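You operate a simulated robot arm through the tools that you are given. There is no shell and no other tool. Be economical: measure what you need, move in short steps, check, and stop when the job is done.

The job below is to be done with a simulated two-armed robot. You get a single attempt, and the scene is never put back.

Task
Bring the pad slide to the purple try block on the band plate.
Fine: its tall side flush with the plate's edge at the pad; block back where it stood, label door shut again. Set down upright: purple try block. Where these are worked on the way, their far stop is far enough and under half their travel is too little: label door.

The check looks at the end state, three seconds after you hand in, the way a careful person would. Anything else that was tipped, shoved, dropped, spilled or broken makes it a failure.

Robot
Two 7-joint arms with two-finger parallel grippers on one trunk, on a base that drives. Base frame: it is fixed to the floor where the robot stands at the start and does not move with it; the origin is under the middle of the robot, x ahead of it, y to its left, z up. Units: cm, degrees, N and s.
The left shoulder is at the start at [5, 18.7, 116], the right one opposite. With the tool pointing down near the work surface each hand reaches from about 10 to 66 cm from the robot's upright axis, wherever it stands, measured 20 degrees to its own side. Places, roughly: band plate [50, -50, 100]; black brake knob [20, -130, 100]; blue day wheel [70, -20, 100]; blue print key [30, -40, 90]; gap sensor [0, -110, 100]; green clamp knob [10, -110, 100]; green label key [20, -50, 90]; grey speed dial [30, -30, 90]; label door [40, -30, 150]; orange rewind catch [20, -110, 110]; purple band key [20, -50, 90]; purple size slide [50, -40, 100]; purple tilt knob [30, -90, 100]; red core lock [20, -130, 110]; teal height wheel [20, -100, 110]; tension bar [-10, -130, 100]. Payload 3.43 kg a hand.
The TCP of each hand is the grasp point between the finger pads, 3 cm short of the fingertips. In the tool frame z runs along the fingers and y along their closing line. The gripper opens to 9.4 cm. The fingers are 2.8 cm wide and 1 cm thick; the gripper's body (5 by 9.6 cm) begins 5.5 cm behind the TCP.
Orientation is that of the tool frame in the base frame, as a unit quaternion [x, y, z, w]. With the fingers straight down and closing along the base's y, the tool's x points along the base's -x, its y along +y and its z along -z.

Tools
- The arms move only by the tool apply_moves. It takes "left_increments", "right_increments" or both (then of equal length, played together; a hand with none holds still); each is a list of rows, each a list of 7 numbers: the turn, a rotation vector about the tool's x, y, z in units of 6 degrees (1.0 is 6 degrees), then the shift along the tool's x, y, z in units of 30 mm (1.0 is 30 mm), then the opening, from 0 (shut) to 1 (fully open). In form: [[rx, ry, rz, tx, ty, tz, gripper], ...]. A call has 1 to 10 rows; each row shifts and turns the commanded pose from where the row before left it, along the tool's axes as they then stand. A call with a number of a shift or a turn outside -1 to 1 is refused whole. Rows are played at 5 a second. More than 5 cm and 8.6 degrees between two rows, or a gripper value outside its range, and nothing of the call is played. Where a pose cannot be reached the arm comes as near as it can. A force on the tool above 90 N (or 10 N above the force at the start of the call, whichever is more), or a blocked arm, ends the call early, and 0.2 s more pass. The fingers move at their own pace (about 15.3 cm/s each) and stop on an object; they squeeze with about 33 N. The grip force told is the motor's: it shows also when the fingers shut on nothing. Time passes only in rows, and 0.2 s behind the last, so rows that do not move let the fingers close. It gives the time, the measured TCP pose, the force on the tool (base axes), the opening and the grip force at its end, in the units of the frame above (readings bear some noise), with the torque about the TCP (base axes, N m) and any sound that the robot's microphone picked up, and new pictures: "views" is both (left out), scene, wrist or none (wrist: the cameras of the hands that moved).
- Cameras (640 x 400 px; columns grow to the right, rows downward): "scene" is now at [12.32, -6.38, 132.18]; the picture's right is [-0.71, -0.71, 0.00], its down [-0.41, 0.41, -0.81] and it looks along [0.58, -0.58, -0.58] (base axes); focal length 214 px, centre (320, 200). "left" rides on the left gripper at [7.6, -1.4, -10.2] in its tool frame; the picture's right is [0.18, 0.98, 0.00], its down [-0.75, 0.14, -0.64] and it looks along [-0.63, 0.12, 0.77] (tool axes); focal length 243 px, centre (320, 200). "right" rides on the right gripper at [7.6, 1.4, -10.3] in its tool frame; the picture's right is [-0.18, 0.98, 0.00], its down [-0.75, -0.14, -0.64] and it looks along [-0.63, -0.12, 0.77] (tool axes); focal length 243 px, centre (320, 200). There is no depth. A picture from a camera that has moved, and an enlarged one, comes with that camera's place and axes in the base frame and with its lens.
- lift_body(by): slides the trunk up (or, below 0, down) by that many cm; the arms and the scene camera ride with it, the base frame stays. It gives what a move gives, with no picture.
- steer(legs): drives the robot by 1 to 6 legs, each [ahead, left, turn to the left] in cm, cm and degrees, along the robot's own axes; the way and the turn of a leg run together, so that a leg with both is an arc; at most 150 cm and 180 degrees a leg. The arms and the cameras ride along, it lands a little off, and it stops where it bumps. It gives what a move gives, and a new picture of the scene camera.
- aim_head(pan, tilt): turns the head with the scene camera to pan (to the left, within 80 degrees either way) and tilt (down, from -29 to 69), counted from straight ahead of the robot. It gives what a move gives, and a new picture of the scene camera.
- enlarge(camera, box): a new picture of the part [left, top, right, bottom] of that camera's present view, enlarged. No time passes.
- sign_off(): hands the job in; it is judged then, once.

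Go step by step. Nothing tells you exact positions but the pictures and the camera data: compare them with the known pose of the tool, close in by small moves and look again before you grip or let go. The budget is 120 turns and 260 pictures, counting those below and the enlarged ones. Unless the task says otherwise, let go and move clear before handing in.

The tools are called after ">>>" by a JSON object that holds its "method" and its "body". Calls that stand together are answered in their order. apply_moves: Moves the arms, as the interface text tells. Its arguments: {"type":"object","properties":{"left_increments":{"type":"array"},"right_increments":{"type":"array"},"views":{"type":"string","enum":["both","scene","wrist","none"]}},"required":[]} The other tools are called the same way: lift_body (by) slides the trunk up or down; steer (legs) drives the base; aim_head (pan, tilt) turns the head that bears the scene camera; enlarge (camera, box) takes an enlarged picture of a part of a camera's view; sign_off () hands the job in.

At the start:

```text
t: 0.0
left_eef_pos: [47.32, -3.49, 99.89]
left_tcp_rot: [0.0, 1.0, 0.0, 0.0]
left_contact_force: [-0.2, 0.3, 0.1]
left_ft_torque: [-0.02, -0.04, -0.02]
left_grip_width: 9.38
left_grip_force: 0.1
right_eef_pos: [29.2, -36.36, 100.09]
right_tcp_rot: [0.0, 1.0, 0.0, 0.0]
right_contact_force: [-1.1, 0.1, 1.1]
right_ft_torque: [0.02, 0.0, 0.01]
right_grip_width: 9.4
right_grip_force: 0.1
trunk travel left (down, up): [-37.5, 5.7]
robot x, y, heading: [0.04, 0.12, -0.1]
head pan, tilt: [-44.9, 35.5]
```

scene: 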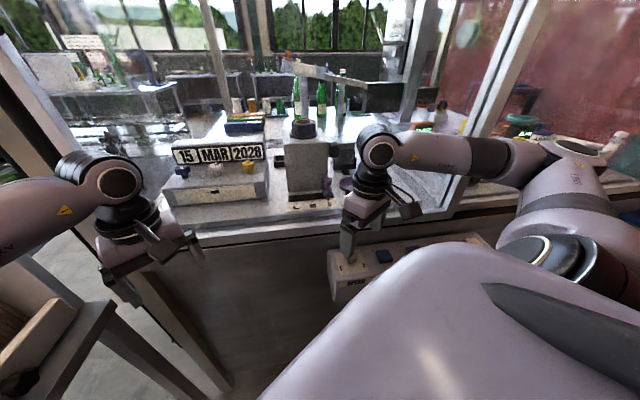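
right: 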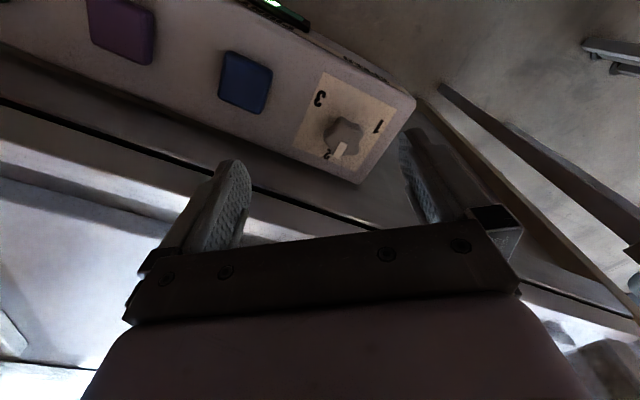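
left: 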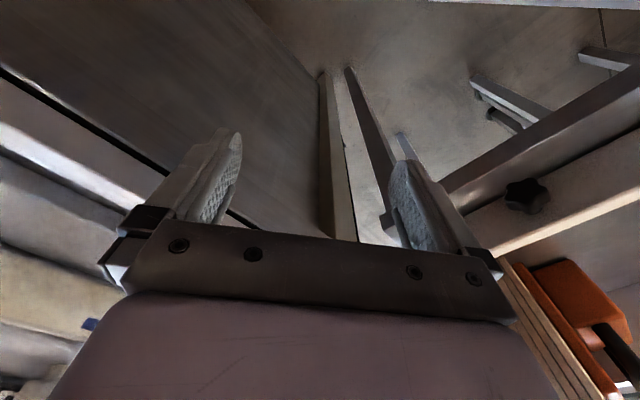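

I see a machine with a label display and a window frame ahead; I need a closer look at the band plate, try block and pad slide.

>>> {"method": "enlarge", "body": {"camera": "scene", "box": [140, 80, 300, 220]}}

>>> {"method": "enlarge", "body": {"camera": "scene", "box": [260, 60, 480, 220]}}

>>> {"method": "aim_head", "body": {"pan": -40, "tilt": 5}}

```text
2.86 times, centred on (220, 150) of scene
camera zoom: at [12.32, -6.38, 132.18], right [-0.71, -0.71, 0.0], down [-0.41, 0.41, -0.81], along [0.58, -0.58, -0.58], focal length 613 px, centre (606, 343)
```

zoom: 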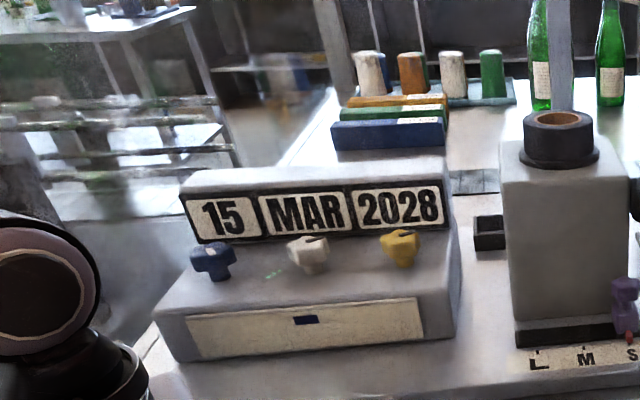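

```text
2.50 times, centred on (370, 140) of scene
camera zoom: at [12.32, -6.38, 132.18], right [-0.71, -0.71, 0.0], down [-0.41, 0.41, -0.81], along [0.58, -0.58, -0.58], focal length 536 px, centre (195, 350)
```

zoom: 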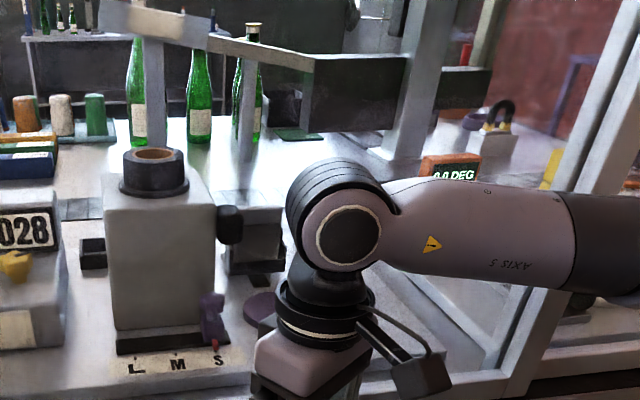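

```text
t: 0.9
left_eef_pos: [47.15, -3.62, 99.91]
left_tcp_rot: [-0.001, 1.0, 0.001, 0.0]
left_contact_force: [0.3, 0.3, 0.4]
left_ft_torque: [-0.05, 0.01, -0.01]
left_grip_width: 9.38
left_grip_force: 0.1
right_eef_pos: [29.03, -36.29, 99.95]
right_tcp_rot: [0.001, 1.0, 0.0, 0.0]
right_contact_force: [-0.8, 0.5, 0.1]
right_ft_torque: [0.01, 0.0, 0.02]
right_grip_width: 9.38
right_grip_force: 0.0
trunk travel left (down, up): [-37.5, 5.7]
robot x, y, heading: [0.27, -0.03, -0.1]
head pan, tilt: [-40.0, 5.0]
camera scene: at [13.14, -6.09, 137.06], right [-0.64, -0.77, 0.0], down [-0.07, 0.06, -1.0], along [0.76, -0.64, -0.09], focal length 214 px, centre (320, 200)
```

scene: 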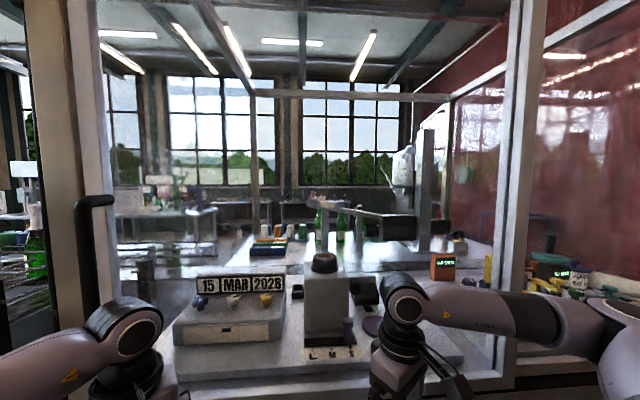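

The machine sits behind a framed front; the arm hides part of it. I enlarge what I can see.

>>> {"method": "enlarge", "body": {"camera": "scene", "box": [270, 240, 430, 380]}}

>>> {"method": "enlarge", "body": {"camera": "scene", "box": [0, 160, 280, 380]}}

>>> {"method": "aim_head", "body": {"pan": -40, "tilt": -25}}

>>> {"method": "aim_head", "body": {"pan": 20, "tilt": 35}}

>>> {"method": "aim_head", "body": {"pan": -80, "tilt": 25}}

```text
2.86 times, centred on (350, 310) of scene
camera zoom: at [13.14, -6.09, 137.06], right [-0.64, -0.77, 0.0], down [-0.07, 0.06, -1.0], along [0.76, -0.64, -0.09], focal length 613 px, centre (234, -114)
```

zoom: 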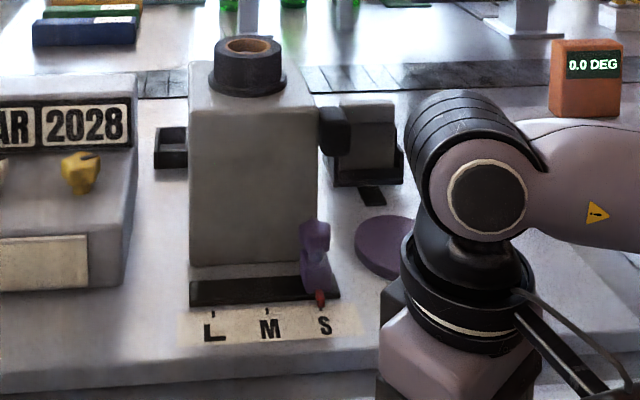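

```text
1.82 times, centred on (140, 270) of scene
camera zoom: at [13.14, -6.09, 137.06], right [-0.64, -0.77, 0.0], down [-0.07, 0.06, -1.0], along [0.76, -0.64, -0.09], focal length 390 px, centre (647, 73)
```

zoom: 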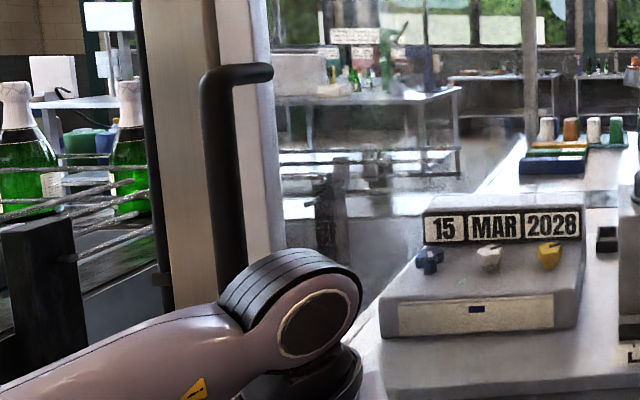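

```text
t: 1.9
left_eef_pos: [47.14, -3.55, 100.02]
left_tcp_rot: [0.0, 1.0, -0.001, 0.0]
left_contact_force: [0.4, -0.1, -0.4]
left_ft_torque: [-0.04, -0.03, 0.0]
left_grip_width: 9.38
left_grip_force: 0.0
right_eef_pos: [29.04, -36.26, 99.94]
right_tcp_rot: [0.0, 1.0, 0.0, 0.0]
right_contact_force: [-1.1, 0.1, -0.6]
right_ft_torque: [-0.02, 0.02, -0.02]
right_grip_width: 9.4
right_grip_force: 0.1
trunk travel left (down, up): [-37.5, 5.7]
robot x, y, heading: [-0.04, 0.3, -0.2]
head pan, tilt: [-40.0, -25.0]
camera scene: at [11.54, -4.75, 141.43], right [-0.64, -0.77, 0.0], down [0.32, -0.27, -0.91], along [0.69, -0.58, 0.42], focal length 214 px, centre (320, 200)
```

scene: 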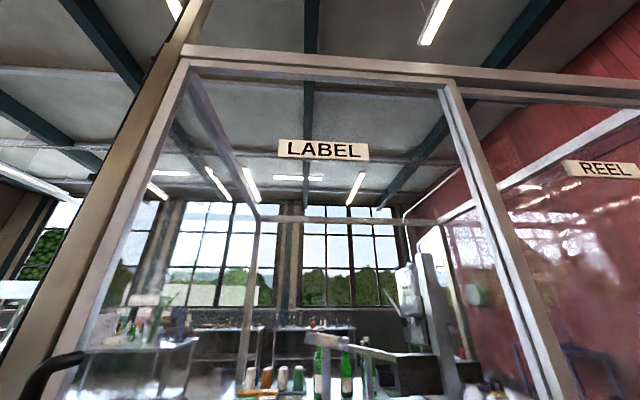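

```text
t: 3.2
left_eef_pos: [47.13, -3.6, 100.02]
left_tcp_rot: [0.001, 1.0, 0.0, 0.0]
left_contact_force: [0.5, -0.2, 0.1]
left_ft_torque: [0.01, 0.01, 0.02]
left_grip_width: 9.39
left_grip_force: 0.0
right_eef_pos: [29.14, -36.28, 100.03]
right_tcp_rot: [0.0, 1.0, 0.0, 0.001]
right_contact_force: [0.3, 0.7, -0.6]
right_ft_torque: [0.01, 0.0, -0.02]
right_grip_width: 9.38
right_grip_force: 0.2
trunk travel left (down, up): [-37.5, 5.7]
robot x, y, heading: [0.24, -0.1, -0.1]
head pan, tilt: [20.0, 35.0]
camera scene: at [14.38, 2.83, 132.26], right [0.34, -0.94, 0.0], down [-0.54, -0.2, -0.82], along [0.77, 0.28, -0.57], focal length 214 px, centre (320, 200)
```

scene: 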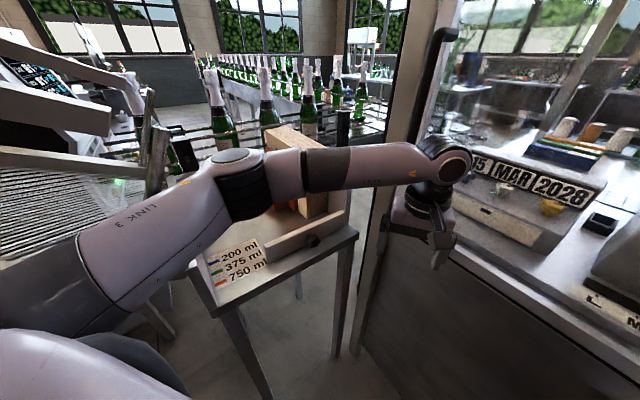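

```text
t: 5.0
left_eef_pos: [47.22, -3.53, 99.97]
left_tcp_rot: [0.0, 1.0, 0.0, 0.0]
left_contact_force: [-0.1, 1.1, 0.1]
left_ft_torque: [0.03, -0.02, 0.03]
left_grip_width: 9.41
left_grip_force: 0.0
right_eef_pos: [29.15, -36.37, 100.03]
right_tcp_rot: [0.0, 1.0, -0.001, 0.0]
right_contact_force: [-0.1, -0.1, 0.6]
right_ft_torque: [-0.01, 0.01, -0.04]
right_grip_width: 9.37
right_grip_force: 0.1
trunk travel left (down, up): [-37.5, 5.7]
robot x, y, heading: [-0.24, 0.2, -0.3]
head pan, tilt: [-80.0, 25.0]
camera scene: at [7.71, -9.25, 133.83], right [-0.98, -0.17, 0.0], down [-0.07, 0.42, -0.91], along [0.16, -0.89, -0.42], focal length 214 px, centre (320, 200)
```

scene: 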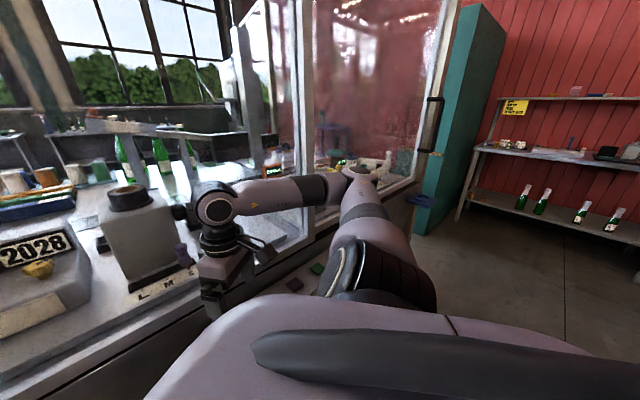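

Looking for the try block: I check the shelf on the right and the areas hidden before.

>>> {"method": "enlarge", "body": {"camera": "scene", "box": [440, 80, 640, 240]}}

>>> {"method": "enlarge", "body": {"camera": "scene", "box": [180, 100, 460, 300]}}

>>> {"method": "enlarge", "body": {"camera": "left", "box": [400, 0, 640, 400]}}

```text
2.50 times, centred on (540, 160) of scene
camera zoom: at [7.71, -9.25, 133.83], right [-0.98, -0.17, 0.0], down [-0.07, 0.42, -0.91], along [0.16, -0.89, -0.42], focal length 536 px, centre (-230, 300)
```

zoom: 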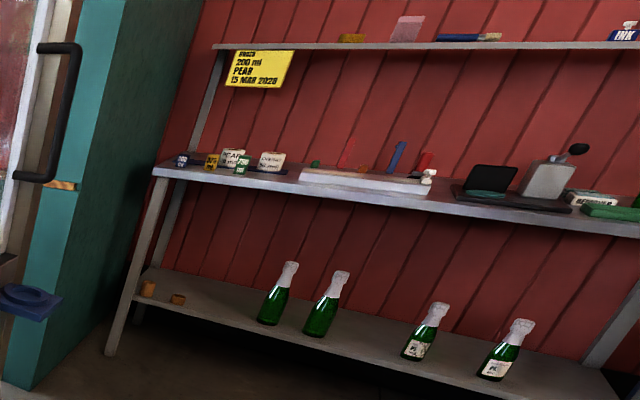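

```text
2.00 times, centred on (320, 200) of scene
camera zoom: at [7.71, -9.25, 133.83], right [-0.98, -0.17, 0.0], down [-0.07, 0.42, -0.91], along [0.16, -0.89, -0.42], focal length 429 px, centre (320, 200)
```

zoom: 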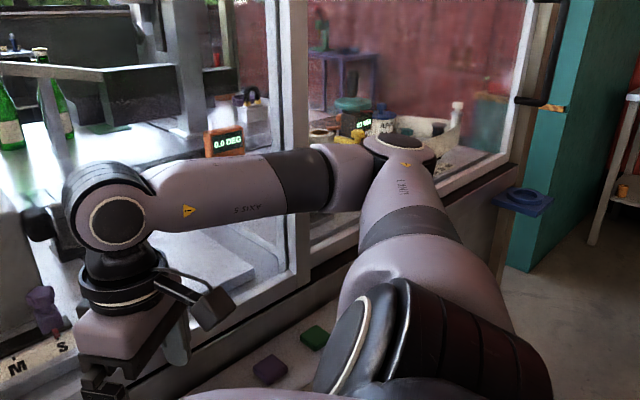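

```text
1.00 times, centred on (520, 200) of left (not enlarged: the box is as wide or as high as the picture)
camera zoom: at [39.57, -5.06, 110.39], right [-0.18, 0.98, 0.0], down [0.75, 0.14, 0.64], along [0.63, 0.12, -0.77], focal length 243 px, centre (120, 200)
```

zoom: 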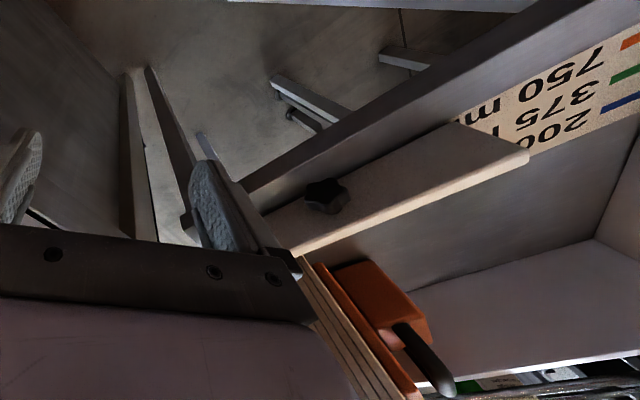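

The block isn't evident yet; the arm hides part of the cell. I back away from the machine and turn to face it squarely.

>>> {"method": "steer", "body": {"legs": [[-35, 0, 0], [0, 0, -28]]}}

>>> {"method": "aim_head", "body": {"pan": -15, "tilt": 20}}

```text
t: 6.1
left_eef_pos: [43.68, -4.66, 100.05]
left_tcp_rot: [0.015, 1.0, -0.001, 0.0]
left_contact_force: [0.2, 0.6, -0.1]
left_ft_torque: [-0.02, -0.01, -0.01]
left_grip_width: 9.39
left_grip_force: 0.1
right_eef_pos: [24.7, -36.74, 99.92]
right_tcp_rot: [0.015, 1.0, -0.001, -0.001]
right_contact_force: [-0.3, -1.2, -0.1]
right_ft_torque: [0.02, 0.0, -0.01]
right_grip_width: 9.4
right_grip_force: 0.0
trunk travel left (down, up): [-37.5, 5.7]
robot x, y, heading: [-3.14, 0.42, -1.8]
head pan, tilt: [-80.0, 25.0]
stopped in leg 1: the robot was blocked; the commanded pose is now the measured one
camera scene: at [4.11, -9.13, 133.82], right [-0.99, -0.14, 0.0], down [-0.06, 0.42, -0.91], along [0.13, -0.9, -0.42], focal length 214 px, centre (320, 200)
```

scene: 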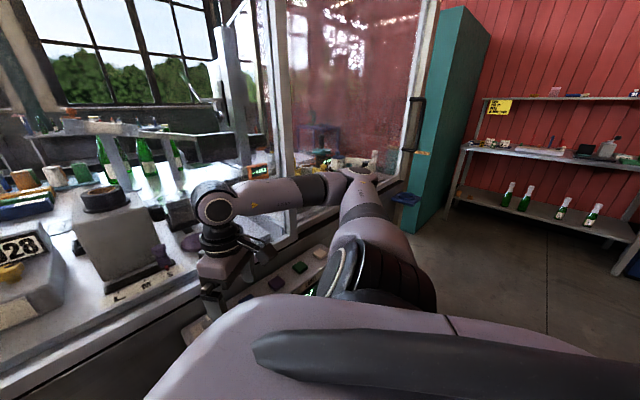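

```text
t: 7.4
left_eef_pos: [43.6, -4.66, 100.01]
left_tcp_rot: [0.015, 1.0, -0.001, 0.001]
left_contact_force: [0.3, 0.6, 0.2]
left_ft_torque: [0.02, -0.01, -0.02]
left_grip_width: 9.4
left_grip_force: 0.1
right_eef_pos: [24.69, -36.84, 99.94]
right_tcp_rot: [0.013, 1.0, -0.001, -0.001]
right_contact_force: [-0.1, -0.1, -0.1]
right_ft_torque: [-0.01, 0.02, -0.02]
right_grip_width: 9.39
right_grip_force: 0.0
trunk travel left (down, up): [-37.5, 5.7]
robot x, y, heading: [-3.27, 0.16, -1.7]
head pan, tilt: [-15.0, 20.0]
camera scene: at [11.61, -2.8, 134.64], right [-0.29, -0.96, 0.0], down [-0.33, 0.1, -0.94], along [0.9, -0.27, -0.34], focal length 214 px, centre (320, 200)
```

scene: 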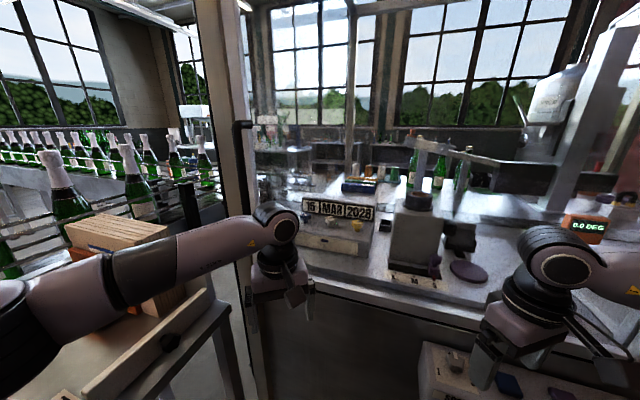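

Something blocked the base after 3 cm; I look left and behind to see what it is.

>>> {"method": "aim_head", "body": {"pan": 80, "tilt": 45}}

>>> {"method": "aim_head", "body": {"pan": -80, "tilt": 55}}

```text
t: 9.1
left_eef_pos: [43.59, -4.8, 100.01]
left_tcp_rot: [0.014, 1.0, -0.001, 0.0]
left_contact_force: [-0.1, 0.7, -0.6]
left_ft_torque: [0.02, -0.02, -0.02]
left_grip_width: 9.37
left_grip_force: 0.0
right_eef_pos: [24.76, -36.87, 100.08]
right_tcp_rot: [0.013, 1.0, -0.001, -0.001]
right_contact_force: [-0.4, -0.8, -0.4]
right_ft_torque: [-0.02, 0.0, -0.02]
right_grip_width: 9.43
right_grip_force: 0.0
trunk travel left (down, up): [-37.5, 5.7]
robot x, y, heading: [-3.48, 0.23, -1.6]
head pan, tilt: [80.0, 45.0]
camera scene: at [4.32, 7.83, 130.77], right [0.98, -0.2, 0.0], down [-0.14, -0.69, -0.71], along [0.14, 0.69, -0.71], focal length 214 px, centre (320, 200)
```

scene: 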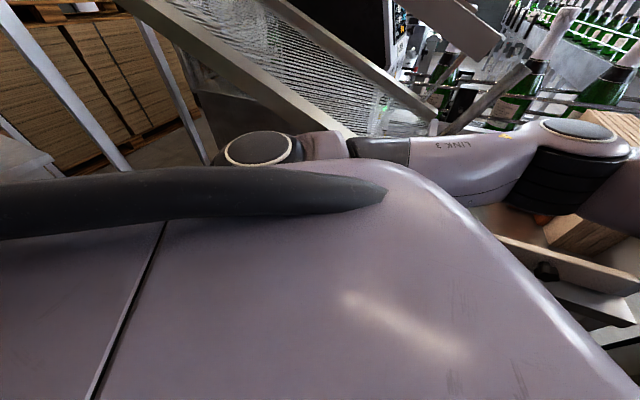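

```text
t: 11.6
left_eef_pos: [43.64, -4.76, 100.06]
left_tcp_rot: [0.014, 1.0, 0.0, 0.0]
left_contact_force: [0.3, 0.8, -0.3]
left_ft_torque: [-0.03, 0.0, 0.0]
left_grip_width: 9.41
left_grip_force: 0.1
right_eef_pos: [24.7, -36.77, 99.98]
right_tcp_rot: [0.013, 1.0, -0.001, 0.0]
right_contact_force: [-0.1, 0.5, -0.4]
right_ft_torque: [-0.01, 0.0, 0.0]
right_grip_width: 9.41
right_grip_force: 0.1
trunk travel left (down, up): [-37.5, 5.7]
robot x, y, heading: [-3.22, 0.4, -1.5]
head pan, tilt: [-80.0, 55.0]
camera scene: at [3.77, -7.24, 129.43], right [-0.99, -0.15, 0.0], down [-0.12, 0.81, -0.57], along [0.08, -0.57, -0.82], focal length 214 px, centre (320, 200)
```

scene: 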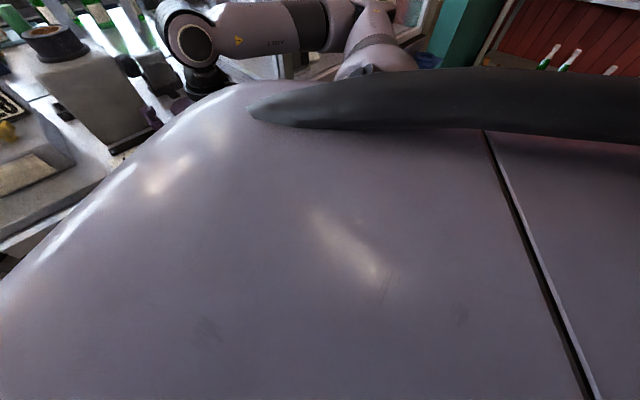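

The left elbow met the conveyor frame behind. I look at the door's edges to learn how it opens before I move again.

>>> {"method": "aim_head", "body": {"pan": -55, "tilt": -20}}

>>> {"method": "enlarge", "body": {"camera": "scene", "box": [280, 0, 600, 200]}}

>>> {"method": "aim_head", "body": {"pan": -60, "tilt": 25}}

>>> {"method": "aim_head", "body": {"pan": -15, "tilt": 45}}

```text
t: 13.1
left_eef_pos: [43.78, -4.66, 100.11]
left_tcp_rot: [0.015, 1.0, -0.001, 0.0]
left_contact_force: [0.3, 0.5, -1.2]
left_ft_torque: [-0.02, 0.01, -0.01]
left_grip_width: 9.42
left_grip_force: 0.1
right_eef_pos: [24.78, -36.82, 100.03]
right_tcp_rot: [0.014, 1.0, -0.001, -0.001]
right_contact_force: [1.1, 0.2, 0.4]
right_ft_torque: [0.01, 0.0, -0.01]
right_grip_width: 9.43
right_grip_force: 0.0
trunk travel left (down, up): [-37.5, 5.7]
robot x, y, heading: [-3.47, 0.41, -1.6]
head pan, tilt: [-55.0, -20.0]
camera scene: at [6.9, -6.45, 140.79], right [-0.83, -0.55, 0.0], down [0.19, -0.28, -0.94], along [0.52, -0.78, 0.34], focal length 214 px, centre (320, 200)
```

scene: 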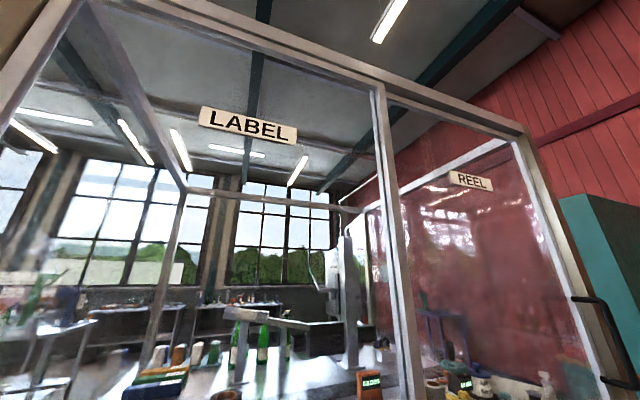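

```text
2.00 times, centred on (440, 100) of scene
camera zoom: at [6.9, -6.45, 140.79], right [-0.83, -0.55, 0.0], down [0.19, -0.28, -0.94], along [0.52, -0.78, 0.34], focal length 429 px, centre (80, 400)
```

zoom: 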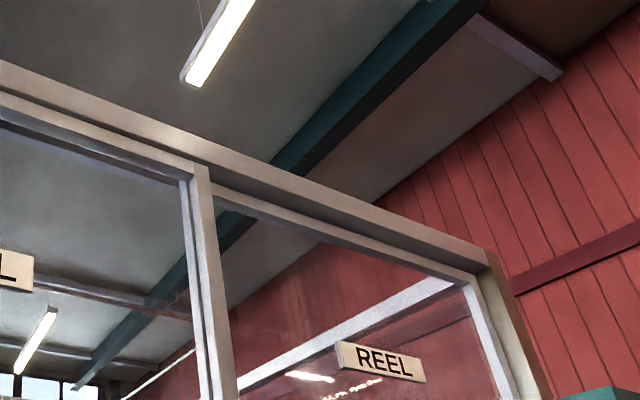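

```text
t: 14.2
left_eef_pos: [43.65, -4.59, 100.12]
left_tcp_rot: [0.015, 1.0, -0.001, 0.001]
left_contact_force: [0.3, -0.4, 0.2]
left_ft_torque: [-0.01, -0.01, 0.01]
left_grip_width: 9.37
left_grip_force: 0.0
right_eef_pos: [24.74, -36.83, 99.97]
right_tcp_rot: [0.014, 1.0, -0.001, 0.0]
right_contact_force: [-0.7, 1.3, 0.2]
right_ft_torque: [0.0, 0.01, -0.02]
right_grip_width: 9.4
right_grip_force: 0.1
trunk travel left (down, up): [-37.5, 5.7]
robot x, y, heading: [-3.32, -0.1, -1.6]
head pan, tilt: [-60.0, 25.0]
camera scene: at [7.1, -8.21, 133.84], right [-0.88, -0.48, 0.0], down [-0.2, 0.37, -0.91], along [0.43, -0.8, -0.42], focal length 214 px, centre (320, 200)
```

scene: 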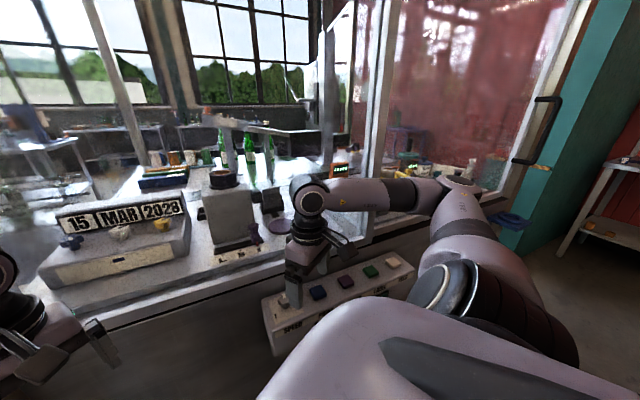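

```text
t: 15.3
left_eef_pos: [43.64, -4.61, 100.01]
left_tcp_rot: [0.015, 1.0, 0.0, 0.0]
left_contact_force: [-0.4, -0.7, 0.0]
left_ft_torque: [-0.01, 0.0, 0.03]
left_grip_width: 9.41
left_grip_force: 0.0
right_eef_pos: [24.65, -36.8, 99.95]
right_tcp_rot: [0.013, 1.0, -0.002, -0.001]
right_contact_force: [0.5, 0.3, 0.1]
right_ft_torque: [0.02, 0.0, 0.01]
right_grip_width: 9.39
right_grip_force: 0.1
trunk travel left (down, up): [-37.5, 5.7]
robot x, y, heading: [-3.42, 0.25, -1.5]
head pan, tilt: [-15.0, 45.0]
camera scene: at [10.5, -2.44, 130.77], right [-0.29, -0.96, 0.0], down [-0.68, 0.2, -0.71], along [0.68, -0.2, -0.71], focal length 214 px, centre (320, 200)
```

scene: 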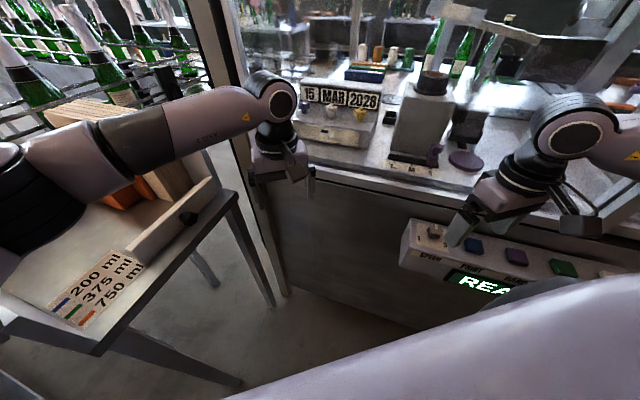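

The purple disc next to the grey tower matches the band plate's place. I zoom in on it and around.

>>> {"method": "enlarge", "body": {"camera": "scene", "box": [380, 40, 520, 190]}}

>>> {"method": "aim_head", "body": {"pan": -35, "tilt": 15}}

>>> {"method": "enlarge", "body": {"camera": "scene", "box": [300, 160, 440, 300]}}

>>> {"method": "enlarge", "body": {"camera": "scene", "box": [180, 160, 320, 300]}}

```text
2.67 times, centred on (450, 115) of scene
camera zoom: at [10.5, -2.44, 130.77], right [-0.29, -0.96, 0.0], down [-0.68, 0.2, -0.71], along [0.68, -0.2, -0.71], focal length 572 px, centre (-27, 427)
```

zoom: 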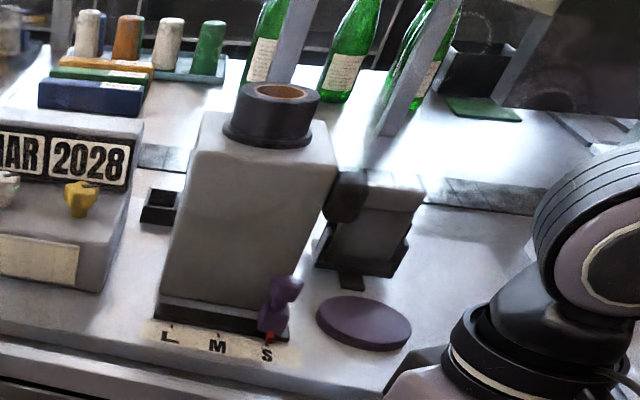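

```text
t: 16.3
left_eef_pos: [43.52, -4.77, 100.06]
left_tcp_rot: [0.016, 1.0, 0.0, 0.0]
left_contact_force: [-0.5, 0.4, -0.7]
left_ft_torque: [-0.02, 0.0, -0.01]
left_grip_width: 9.41
left_grip_force: 0.0
right_eef_pos: [24.69, -36.92, 99.96]
right_tcp_rot: [0.014, 1.0, -0.001, -0.001]
right_contact_force: [-0.1, 0.1, 0.0]
right_ft_torque: [-0.01, -0.03, 0.0]
right_grip_width: 9.4
right_grip_force: 0.0
trunk travel left (down, up): [-37.5, 5.7]
robot x, y, heading: [-3.7, 0.22, -1.9]
head pan, tilt: [-35.0, 15.0]
camera scene: at [10.21, -5.67, 135.44], right [-0.6, -0.8, 0.0], down [-0.21, 0.15, -0.97], along [0.78, -0.57, -0.26], focal length 214 px, centre (320, 200)
```

scene: 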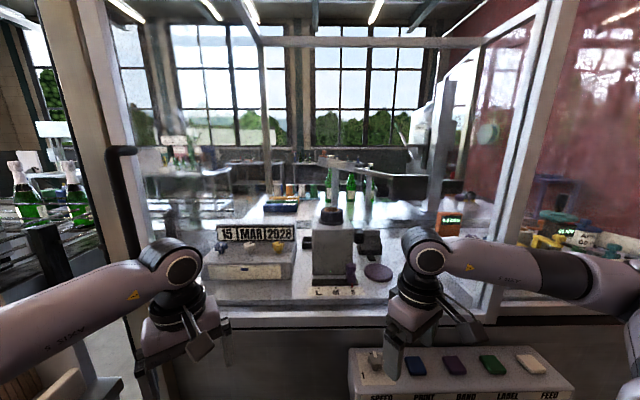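

```text
2.86 times, centred on (370, 230) of scene
camera zoom: at [10.21, -5.67, 135.44], right [-0.6, -0.8, 0.0], down [-0.21, 0.15, -0.97], along [0.78, -0.57, -0.26], focal length 613 px, centre (177, 114)
```

zoom: 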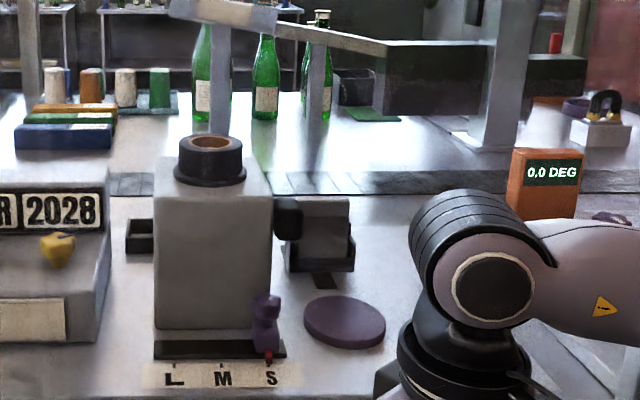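

```text
2.86 times, centred on (250, 230) of scene
camera zoom: at [10.21, -5.67, 135.44], right [-0.6, -0.8, 0.0], down [-0.21, 0.15, -0.97], along [0.78, -0.57, -0.26], focal length 613 px, centre (520, 114)
```

zoom: 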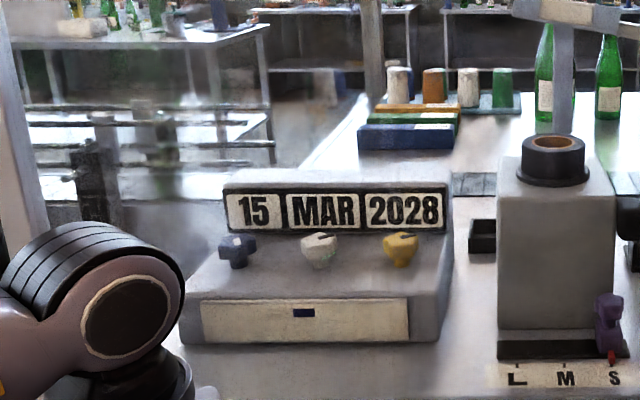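

No block is visible yet, and the arms are in the way. I raise both hands, then turn toward the machine.

>>> {"method": "apply_moves", "body": {"left_increments": [[0, 0, 0, 0, 0, -1, 0.3], [0, 0, 0, 0, 0, -1, 0.3], [0, 0, 0, 0, 0, -1, 0.3], [0, 0, 0, 0, 0, -1, 0.3]], "right_increments": [[0, 0, 0, 0, 0, -1, 0.3], [0, 0, 0, 0, 0, -1, 0.3], [0, 0, 0, 0, 0, -1, 0.3], [0, 0, 0, 0, 0, -1, 0.3]], "views": "none"}}

>>> {"method": "steer", "body": {"legs": [[0, 0, -15]]}}

```text
t: 17.3
left_eef_pos: [43.56, -4.67, 112.03]
left_tcp_rot: [0.015, 1.0, 0.0, 0.0]
left_contact_force: [1.1, 0.0, 0.1]
left_ft_torque: [0.05, 0.03, 0.01]
left_grip_width: 2.82
left_grip_force: 0.1
right_eef_pos: [24.29, -36.79, 109.83]
right_tcp_rot: [0.014, 0.999, 0.002, -0.042]
right_contact_force: [-0.2, -0.2, 4.3]
right_ft_torque: [0.03, 0.02, 0.01]
right_grip_width: 2.85
right_grip_force: 0.1
trunk travel left (down, up): [-37.5, 5.7]
robot x, y, heading: [-3.47, 0.15, -1.4]
head pan, tilt: [-35.0, 15.0]
```

```text
t: 18.6
left_eef_pos: [40.64, -16.55, 112.03]
left_tcp_rot: [0.146, 0.989, 0.0, 0.0]
left_contact_force: [0.0, 0.2, 0.6]
left_ft_torque: [0.02, 0.0, -0.01]
left_grip_width: 2.85
left_grip_force: 0.1
right_eef_pos: [13.95, -42.73, 112.09]
right_tcp_rot: [0.145, 0.989, 0.0, -0.001]
right_contact_force: [0.2, 1.4, 0.6]
right_ft_torque: [0.01, 0.01, 0.0]
right_grip_width: 2.82
right_grip_force: 0.0
trunk travel left (down, up): [-37.5, 5.7]
robot x, y, heading: [-3.26, 0.49, -16.5]
head pan, tilt: [-35.0, 15.0]
camera scene: at [8.25, -8.94, 135.45], right [-0.79, -0.62, 0.0], down [-0.16, 0.2, -0.97], along [0.6, -0.76, -0.26], focal length 214 px, centre (320, 200)
```

scene: 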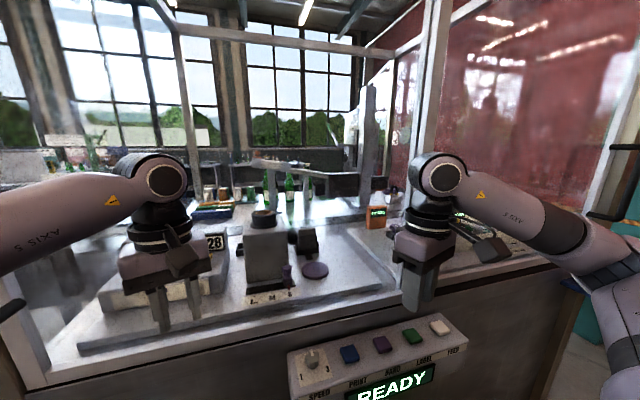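

Clear so far. I turn a bit more and back off.

>>> {"method": "steer", "body": {"legs": [[-6, 0, -5], [-10, 0, -12]]}}

```text
t: 19.4
left_eef_pos: [40.09, -18.19, 111.94]
left_tcp_rot: [0.158, 0.987, 0.0, 0.002]
left_contact_force: [0.4, -0.5, 1.0]
left_ft_torque: [0.01, 0.04, 0.02]
left_grip_width: 2.82
left_grip_force: 0.0
right_eef_pos: [12.52, -43.64, 111.97]
right_tcp_rot: [0.156, 0.988, 0.0, 0.0]
right_contact_force: [0.8, -0.5, -0.5]
right_ft_torque: [-0.04, 0.0, 0.0]
right_grip_width: 2.82
right_grip_force: 0.1
trunk travel left (down, up): [-37.5, 5.7]
robot x, y, heading: [-3.8, -0.05, -18.4]
head pan, tilt: [-35.0, 15.0]
stopped in leg 1: the robot was blocked; the commanded pose is now the measured one
camera scene: at [7.74, -9.66, 135.45], right [-0.8, -0.6, 0.0], down [-0.16, 0.21, -0.97], along [0.58, -0.77, -0.26], focal length 214 px, centre (320, 200)
```

scene: 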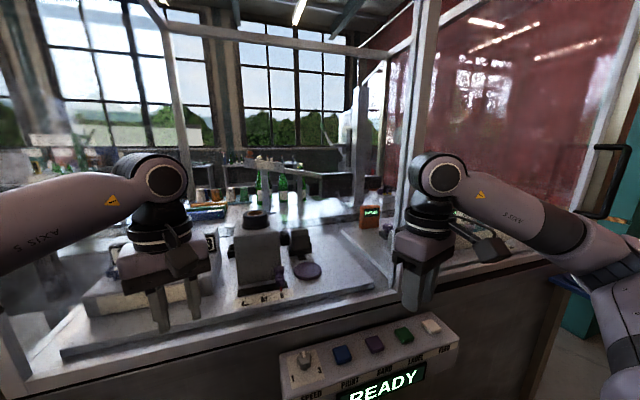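

Backing is blocked, so I turn in place and then sidestep right.

>>> {"method": "steer", "body": {"legs": [[0, 0, -12], [0, -12, 0]]}}

```text
t: 20.8
left_eef_pos: [35.32, -26.92, 111.99]
left_tcp_rot: [0.262, 0.965, 0.0, 0.001]
left_contact_force: [-0.2, 0.5, 1.4]
left_ft_torque: [0.0, 0.0, 0.01]
left_grip_width: 2.82
left_grip_force: 0.1
right_eef_pos: [3.14, -46.02, 111.97]
right_tcp_rot: [0.262, 0.965, 0.001, -0.001]
right_contact_force: [0.0, -0.6, 0.3]
right_ft_torque: [0.03, 0.0, 0.0]
right_grip_width: 2.8
right_grip_force: 0.2
trunk travel left (down, up): [-37.5, 5.7]
robot x, y, heading: [-3.74, -0.41, -30.6]
head pan, tilt: [-35.0, 15.0]
stopped in leg 2: the robot was blocked; the commanded pose is now the measured one
camera scene: at [5.56, -11.74, 135.45], right [-0.91, -0.42, 0.0], down [-0.11, 0.24, -0.97], along [0.4, -0.88, -0.26], focal length 214 px, centre (320, 200)
```

scene: 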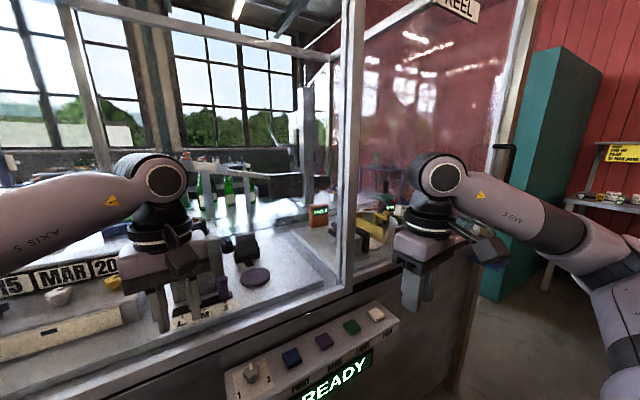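

Blocked again; presumably something behind. I move purely along the base's -y and look right-down.

>>> {"method": "steer", "body": {"legs": [[6, -10, 0]]}}

>>> {"method": "aim_head", "body": {"pan": -80, "tilt": 30}}

```text
t: 21.8
left_eef_pos: [34.6, -29.75, 112.06]
left_tcp_rot: [0.27, 0.963, 0.006, -0.004]
left_contact_force: [-7.9, 9.4, 2.9]
left_ft_torque: [-1.05, -0.93, -0.04]
left_grip_width: 2.83
left_grip_force: 0.0
right_eef_pos: [3.01, -49.12, 112.13]
right_tcp_rot: [0.26, 0.965, -0.001, 0.0]
right_contact_force: [0.2, -0.2, 0.3]
right_ft_torque: [0.02, -0.02, 0.01]
right_grip_width: 2.84
right_grip_force: 0.0
trunk travel left (down, up): [-37.5, 5.7]
robot x, y, heading: [-3.67, -3.26, -30.4]
head pan, tilt: [-35.0, 15.0]
stopped in leg 1: the robot was blocked; the commanded pose is now the measured one
camera scene: at [5.4, -14.83, 135.49], right [-0.91, -0.42, 0.0], down [-0.11, 0.23, -0.97], along [0.4, -0.88, -0.26], focal length 214 px, centre (320, 200)
```

scene: 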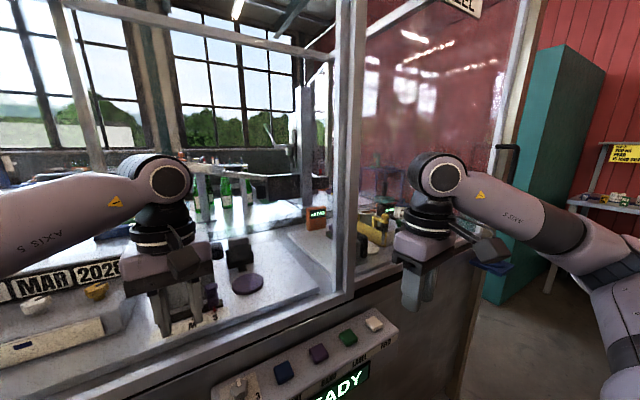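

```text
t: 22.9
left_eef_pos: [34.5, -29.84, 111.98]
left_tcp_rot: [0.269, 0.963, 0.005, -0.003]
left_contact_force: [-15.4, 9.5, 4.3]
left_ft_torque: [-1.11, -1.59, -0.3]
left_grip_width: 2.82
left_grip_force: 0.0
right_eef_pos: [2.91, -49.17, 112.03]
right_tcp_rot: [0.261, 0.965, -0.001, 0.0]
right_contact_force: [0.4, -0.3, 0.2]
right_ft_torque: [-0.03, 0.02, 0.0]
right_grip_width: 2.84
right_grip_force: 0.1
trunk travel left (down, up): [-37.5, 5.7]
robot x, y, heading: [-3.73, -3.1, -30.3]
head pan, tilt: [-80.0, 30.0]
camera scene: at [-1.73, -14.82, 133.06], right [-0.94, 0.35, 0.0], down [0.18, 0.47, -0.87], along [-0.3, -0.81, -0.5], focal length 214 px, centre (320, 200)
```

scene: 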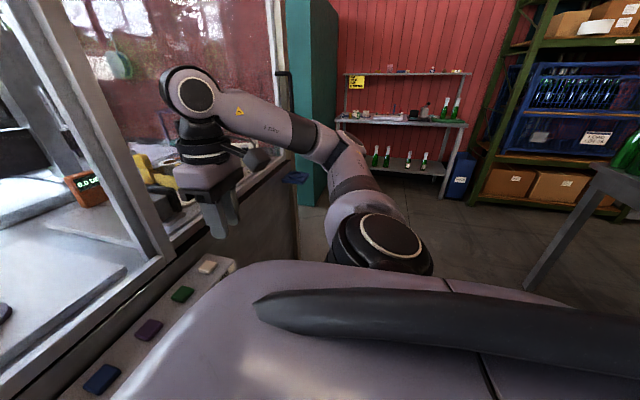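

The left gripper touched the glass, so I pull it back 9 cm, and look at the shelves for the block.

>>> {"method": "apply_moves", "body": {"left_increments": [[0, 0, 0, 1, 0, 0, 0.3], [0, 0, 0, 1, 0, 0, 0.3], [0, 0, 0, 1, 0, 0, 0.3]], "views": "none"}}

>>> {"method": "enlarge", "body": {"camera": "scene", "box": [330, 50, 490, 200]}}

>>> {"method": "enlarge", "body": {"camera": "scene", "box": [0, 100, 220, 240]}}

```text
t: 23.7
left_eef_pos: [26.91, -25.17, 111.92]
left_tcp_rot: [0.268, 0.963, 0.006, -0.004]
left_contact_force: [-0.3, 0.7, -0.3]
left_ft_torque: [0.03, -0.01, -0.02]
left_grip_width: 2.82
left_grip_force: 0.0
right_eef_pos: [3.06, -49.2, 111.95]
right_tcp_rot: [0.26, 0.966, 0.0, 0.001]
right_contact_force: [-0.2, -0.9, -0.3]
right_ft_torque: [0.01, -0.03, 0.0]
right_grip_width: 2.82
right_grip_force: 0.2
trunk travel left (down, up): [-37.5, 5.7]
robot x, y, heading: [-3.72, -3.31, -30.1]
head pan, tilt: [-80.0, 30.0]
```

```text
2.67 times, centred on (410, 125) of scene
camera zoom: at [-1.5, -14.97, 133.04], right [-0.94, 0.35, 0.0], down [0.17, 0.47, -0.87], along [-0.3, -0.81, -0.5], focal length 572 px, centre (80, 400)
```

zoom: 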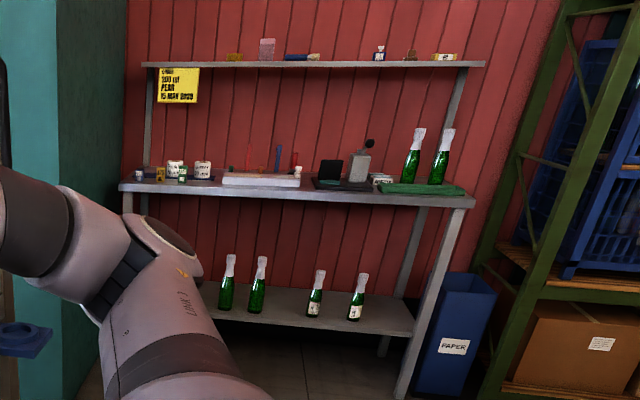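

```text
2.86 times, centred on (110, 170) of scene
camera zoom: at [-1.5, -14.97, 133.04], right [-0.94, 0.35, 0.0], down [0.17, 0.47, -0.87], along [-0.3, -0.81, -0.5], focal length 613 px, centre (920, 286)
```

zoom: 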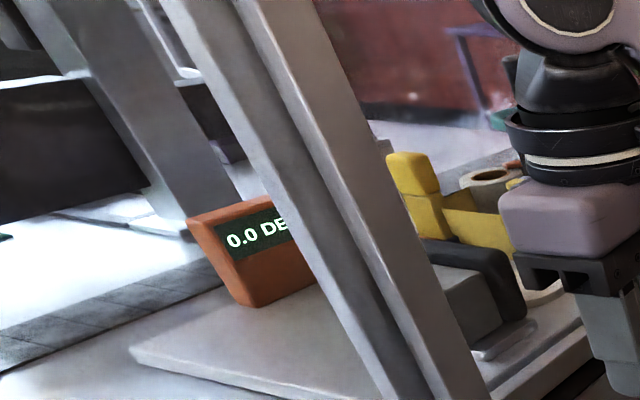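

No purple block here yet; I scan the cell from straight ahead.

>>> {"method": "aim_head", "body": {"pan": -5, "tilt": 28}}

>>> {"method": "aim_head", "body": {"pan": -30, "tilt": 28}}

>>> {"method": "aim_head", "body": {"pan": 35, "tilt": 35}}

```text
t: 25.2
left_eef_pos: [27.03, -25.23, 111.96]
left_tcp_rot: [0.268, 0.963, 0.005, -0.004]
left_contact_force: [-0.2, -0.2, 0.2]
left_ft_torque: [-0.01, 0.01, -0.01]
left_grip_width: 2.83
left_grip_force: 0.1
right_eef_pos: [3.2, -49.24, 111.96]
right_tcp_rot: [0.26, 0.966, 0.0, -0.001]
right_contact_force: [-0.1, -0.3, -0.1]
right_ft_torque: [-0.01, -0.01, 0.01]
right_grip_width: 2.8
right_grip_force: 0.1
trunk travel left (down, up): [-37.5, 5.7]
robot x, y, heading: [-3.92, -3.43, -30.3]
head pan, tilt: [-5.0, 28.0]
camera scene: at [9.12, -11.79, 133.35], right [-0.58, -0.82, 0.0], down [-0.38, 0.27, -0.88], along [0.72, -0.51, -0.47], focal length 214 px, centre (320, 200)
```

scene: 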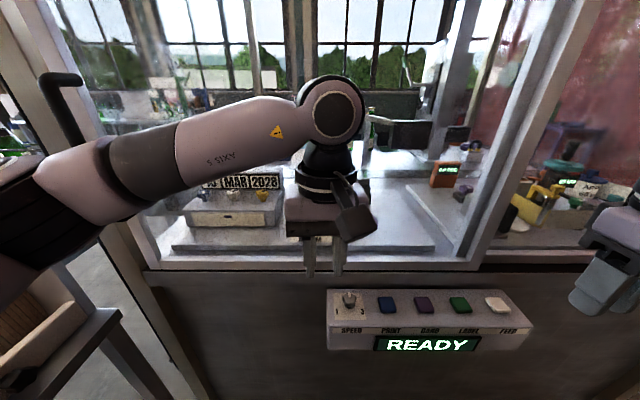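

```text
t: 26.1
left_eef_pos: [27.19, -25.26, 111.89]
left_tcp_rot: [0.269, 0.963, 0.005, -0.005]
left_contact_force: [-0.1, -0.4, -0.5]
left_ft_torque: [0.02, 0.03, -0.02]
left_grip_width: 2.84
left_grip_force: 0.0
right_eef_pos: [3.14, -49.26, 111.95]
right_tcp_rot: [0.26, 0.966, 0.0, 0.0]
right_contact_force: [-0.2, -0.4, 0.1]
right_ft_torque: [0.02, 0.0, 0.05]
right_grip_width: 2.82
right_grip_force: 0.0
trunk travel left (down, up): [-37.5, 5.7]
robot x, y, heading: [-3.5, -3.3, -30.2]
head pan, tilt: [-30.0, 28.0]
camera scene: at [6.2, -14.43, 133.35], right [-0.87, -0.5, 0.0], down [-0.23, 0.41, -0.88], along [0.44, -0.77, -0.47], focal length 214 px, centre (320, 200)
```

scene: 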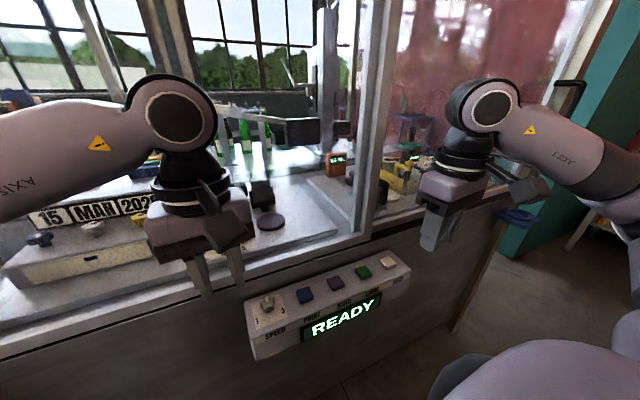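

```text
t: 27.4
left_eef_pos: [27.16, -25.26, 111.95]
left_tcp_rot: [0.268, 0.963, 0.005, -0.005]
left_contact_force: [0.0, 0.0, 0.5]
left_ft_torque: [0.04, -0.02, -0.01]
left_grip_width: 2.83
left_grip_force: 0.1
right_eef_pos: [3.2, -49.4, 112.03]
right_tcp_rot: [0.26, 0.966, 0.0, -0.002]
right_contact_force: [-0.1, -0.8, 0.2]
right_ft_torque: [0.01, -0.03, -0.01]
right_grip_width: 2.84
right_grip_force: 0.1
trunk travel left (down, up): [-37.5, 5.7]
robot x, y, heading: [-3.81, -3.2, -30.3]
head pan, tilt: [35.0, 35.0]
camera scene: at [10.46, -5.8, 132.25], right [0.08, -1.0, 0.0], down [-0.57, -0.05, -0.82], along [0.82, 0.07, -0.57], focal length 214 px, centre (320, 200)
```

scene: 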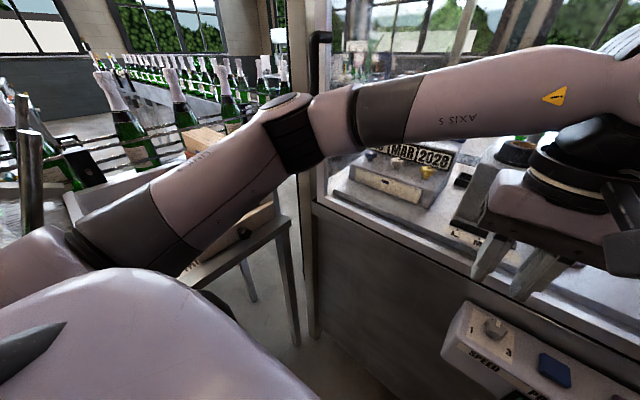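

I look closer at the area around the orange readout and the middle post.

>>> {"method": "aim_head", "body": {"pan": -18, "tilt": 20}}

>>> {"method": "enlarge", "body": {"camera": "scene", "box": [240, 120, 420, 270]}}

>>> {"method": "enlarge", "body": {"camera": "scene", "box": [400, 130, 600, 270]}}

```text
t: 28.7
left_eef_pos: [27.06, -25.32, 111.98]
left_tcp_rot: [0.268, 0.963, 0.006, -0.005]
left_contact_force: [0.0, 0.1, -0.3]
left_ft_torque: [0.03, 0.01, -0.03]
left_grip_width: 2.84
left_grip_force: 0.0
right_eef_pos: [3.13, -49.27, 111.97]
right_tcp_rot: [0.26, 0.966, 0.001, 0.0]
right_contact_force: [-0.1, 0.0, 0.6]
right_ft_torque: [0.0, 0.01, -0.03]
right_grip_width: 2.82
right_grip_force: 0.0
trunk travel left (down, up): [-37.5, 5.7]
robot x, y, heading: [-3.64, -3.47, -30.3]
head pan, tilt: [-18.0, 20.0]
camera scene: at [7.88, -13.46, 134.63], right [-0.75, -0.67, 0.0], down [-0.23, 0.26, -0.94], along [0.63, -0.7, -0.34], focal length 214 px, centre (320, 200)
```

scene: 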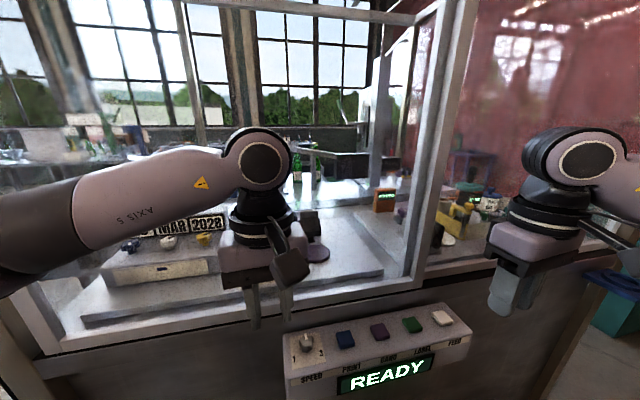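

```text
2.67 times, centred on (330, 195) of scene
camera zoom: at [7.88, -13.46, 134.63], right [-0.75, -0.67, 0.0], down [-0.23, 0.26, -0.94], along [0.63, -0.7, -0.34], focal length 572 px, centre (293, 213)
```

zoom: 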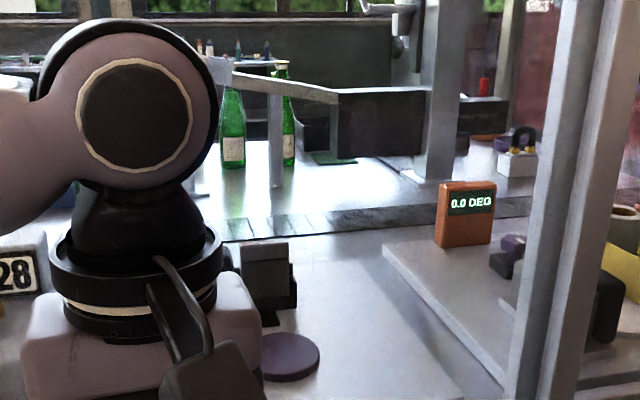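

```text
2.86 times, centred on (500, 200) of scene
camera zoom: at [7.88, -13.46, 134.63], right [-0.75, -0.67, 0.0], down [-0.23, 0.26, -0.94], along [0.63, -0.7, -0.34], focal length 613 px, centre (-194, 200)
```

zoom: 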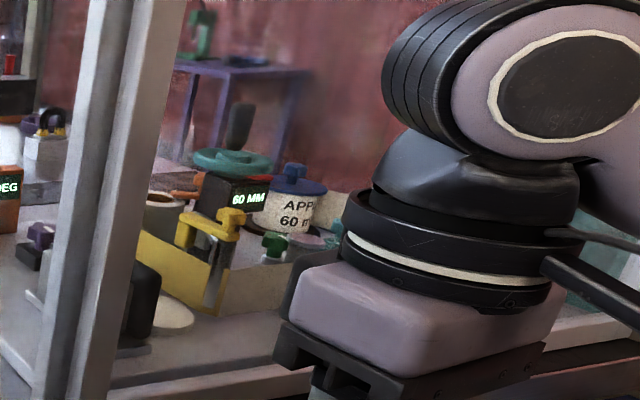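

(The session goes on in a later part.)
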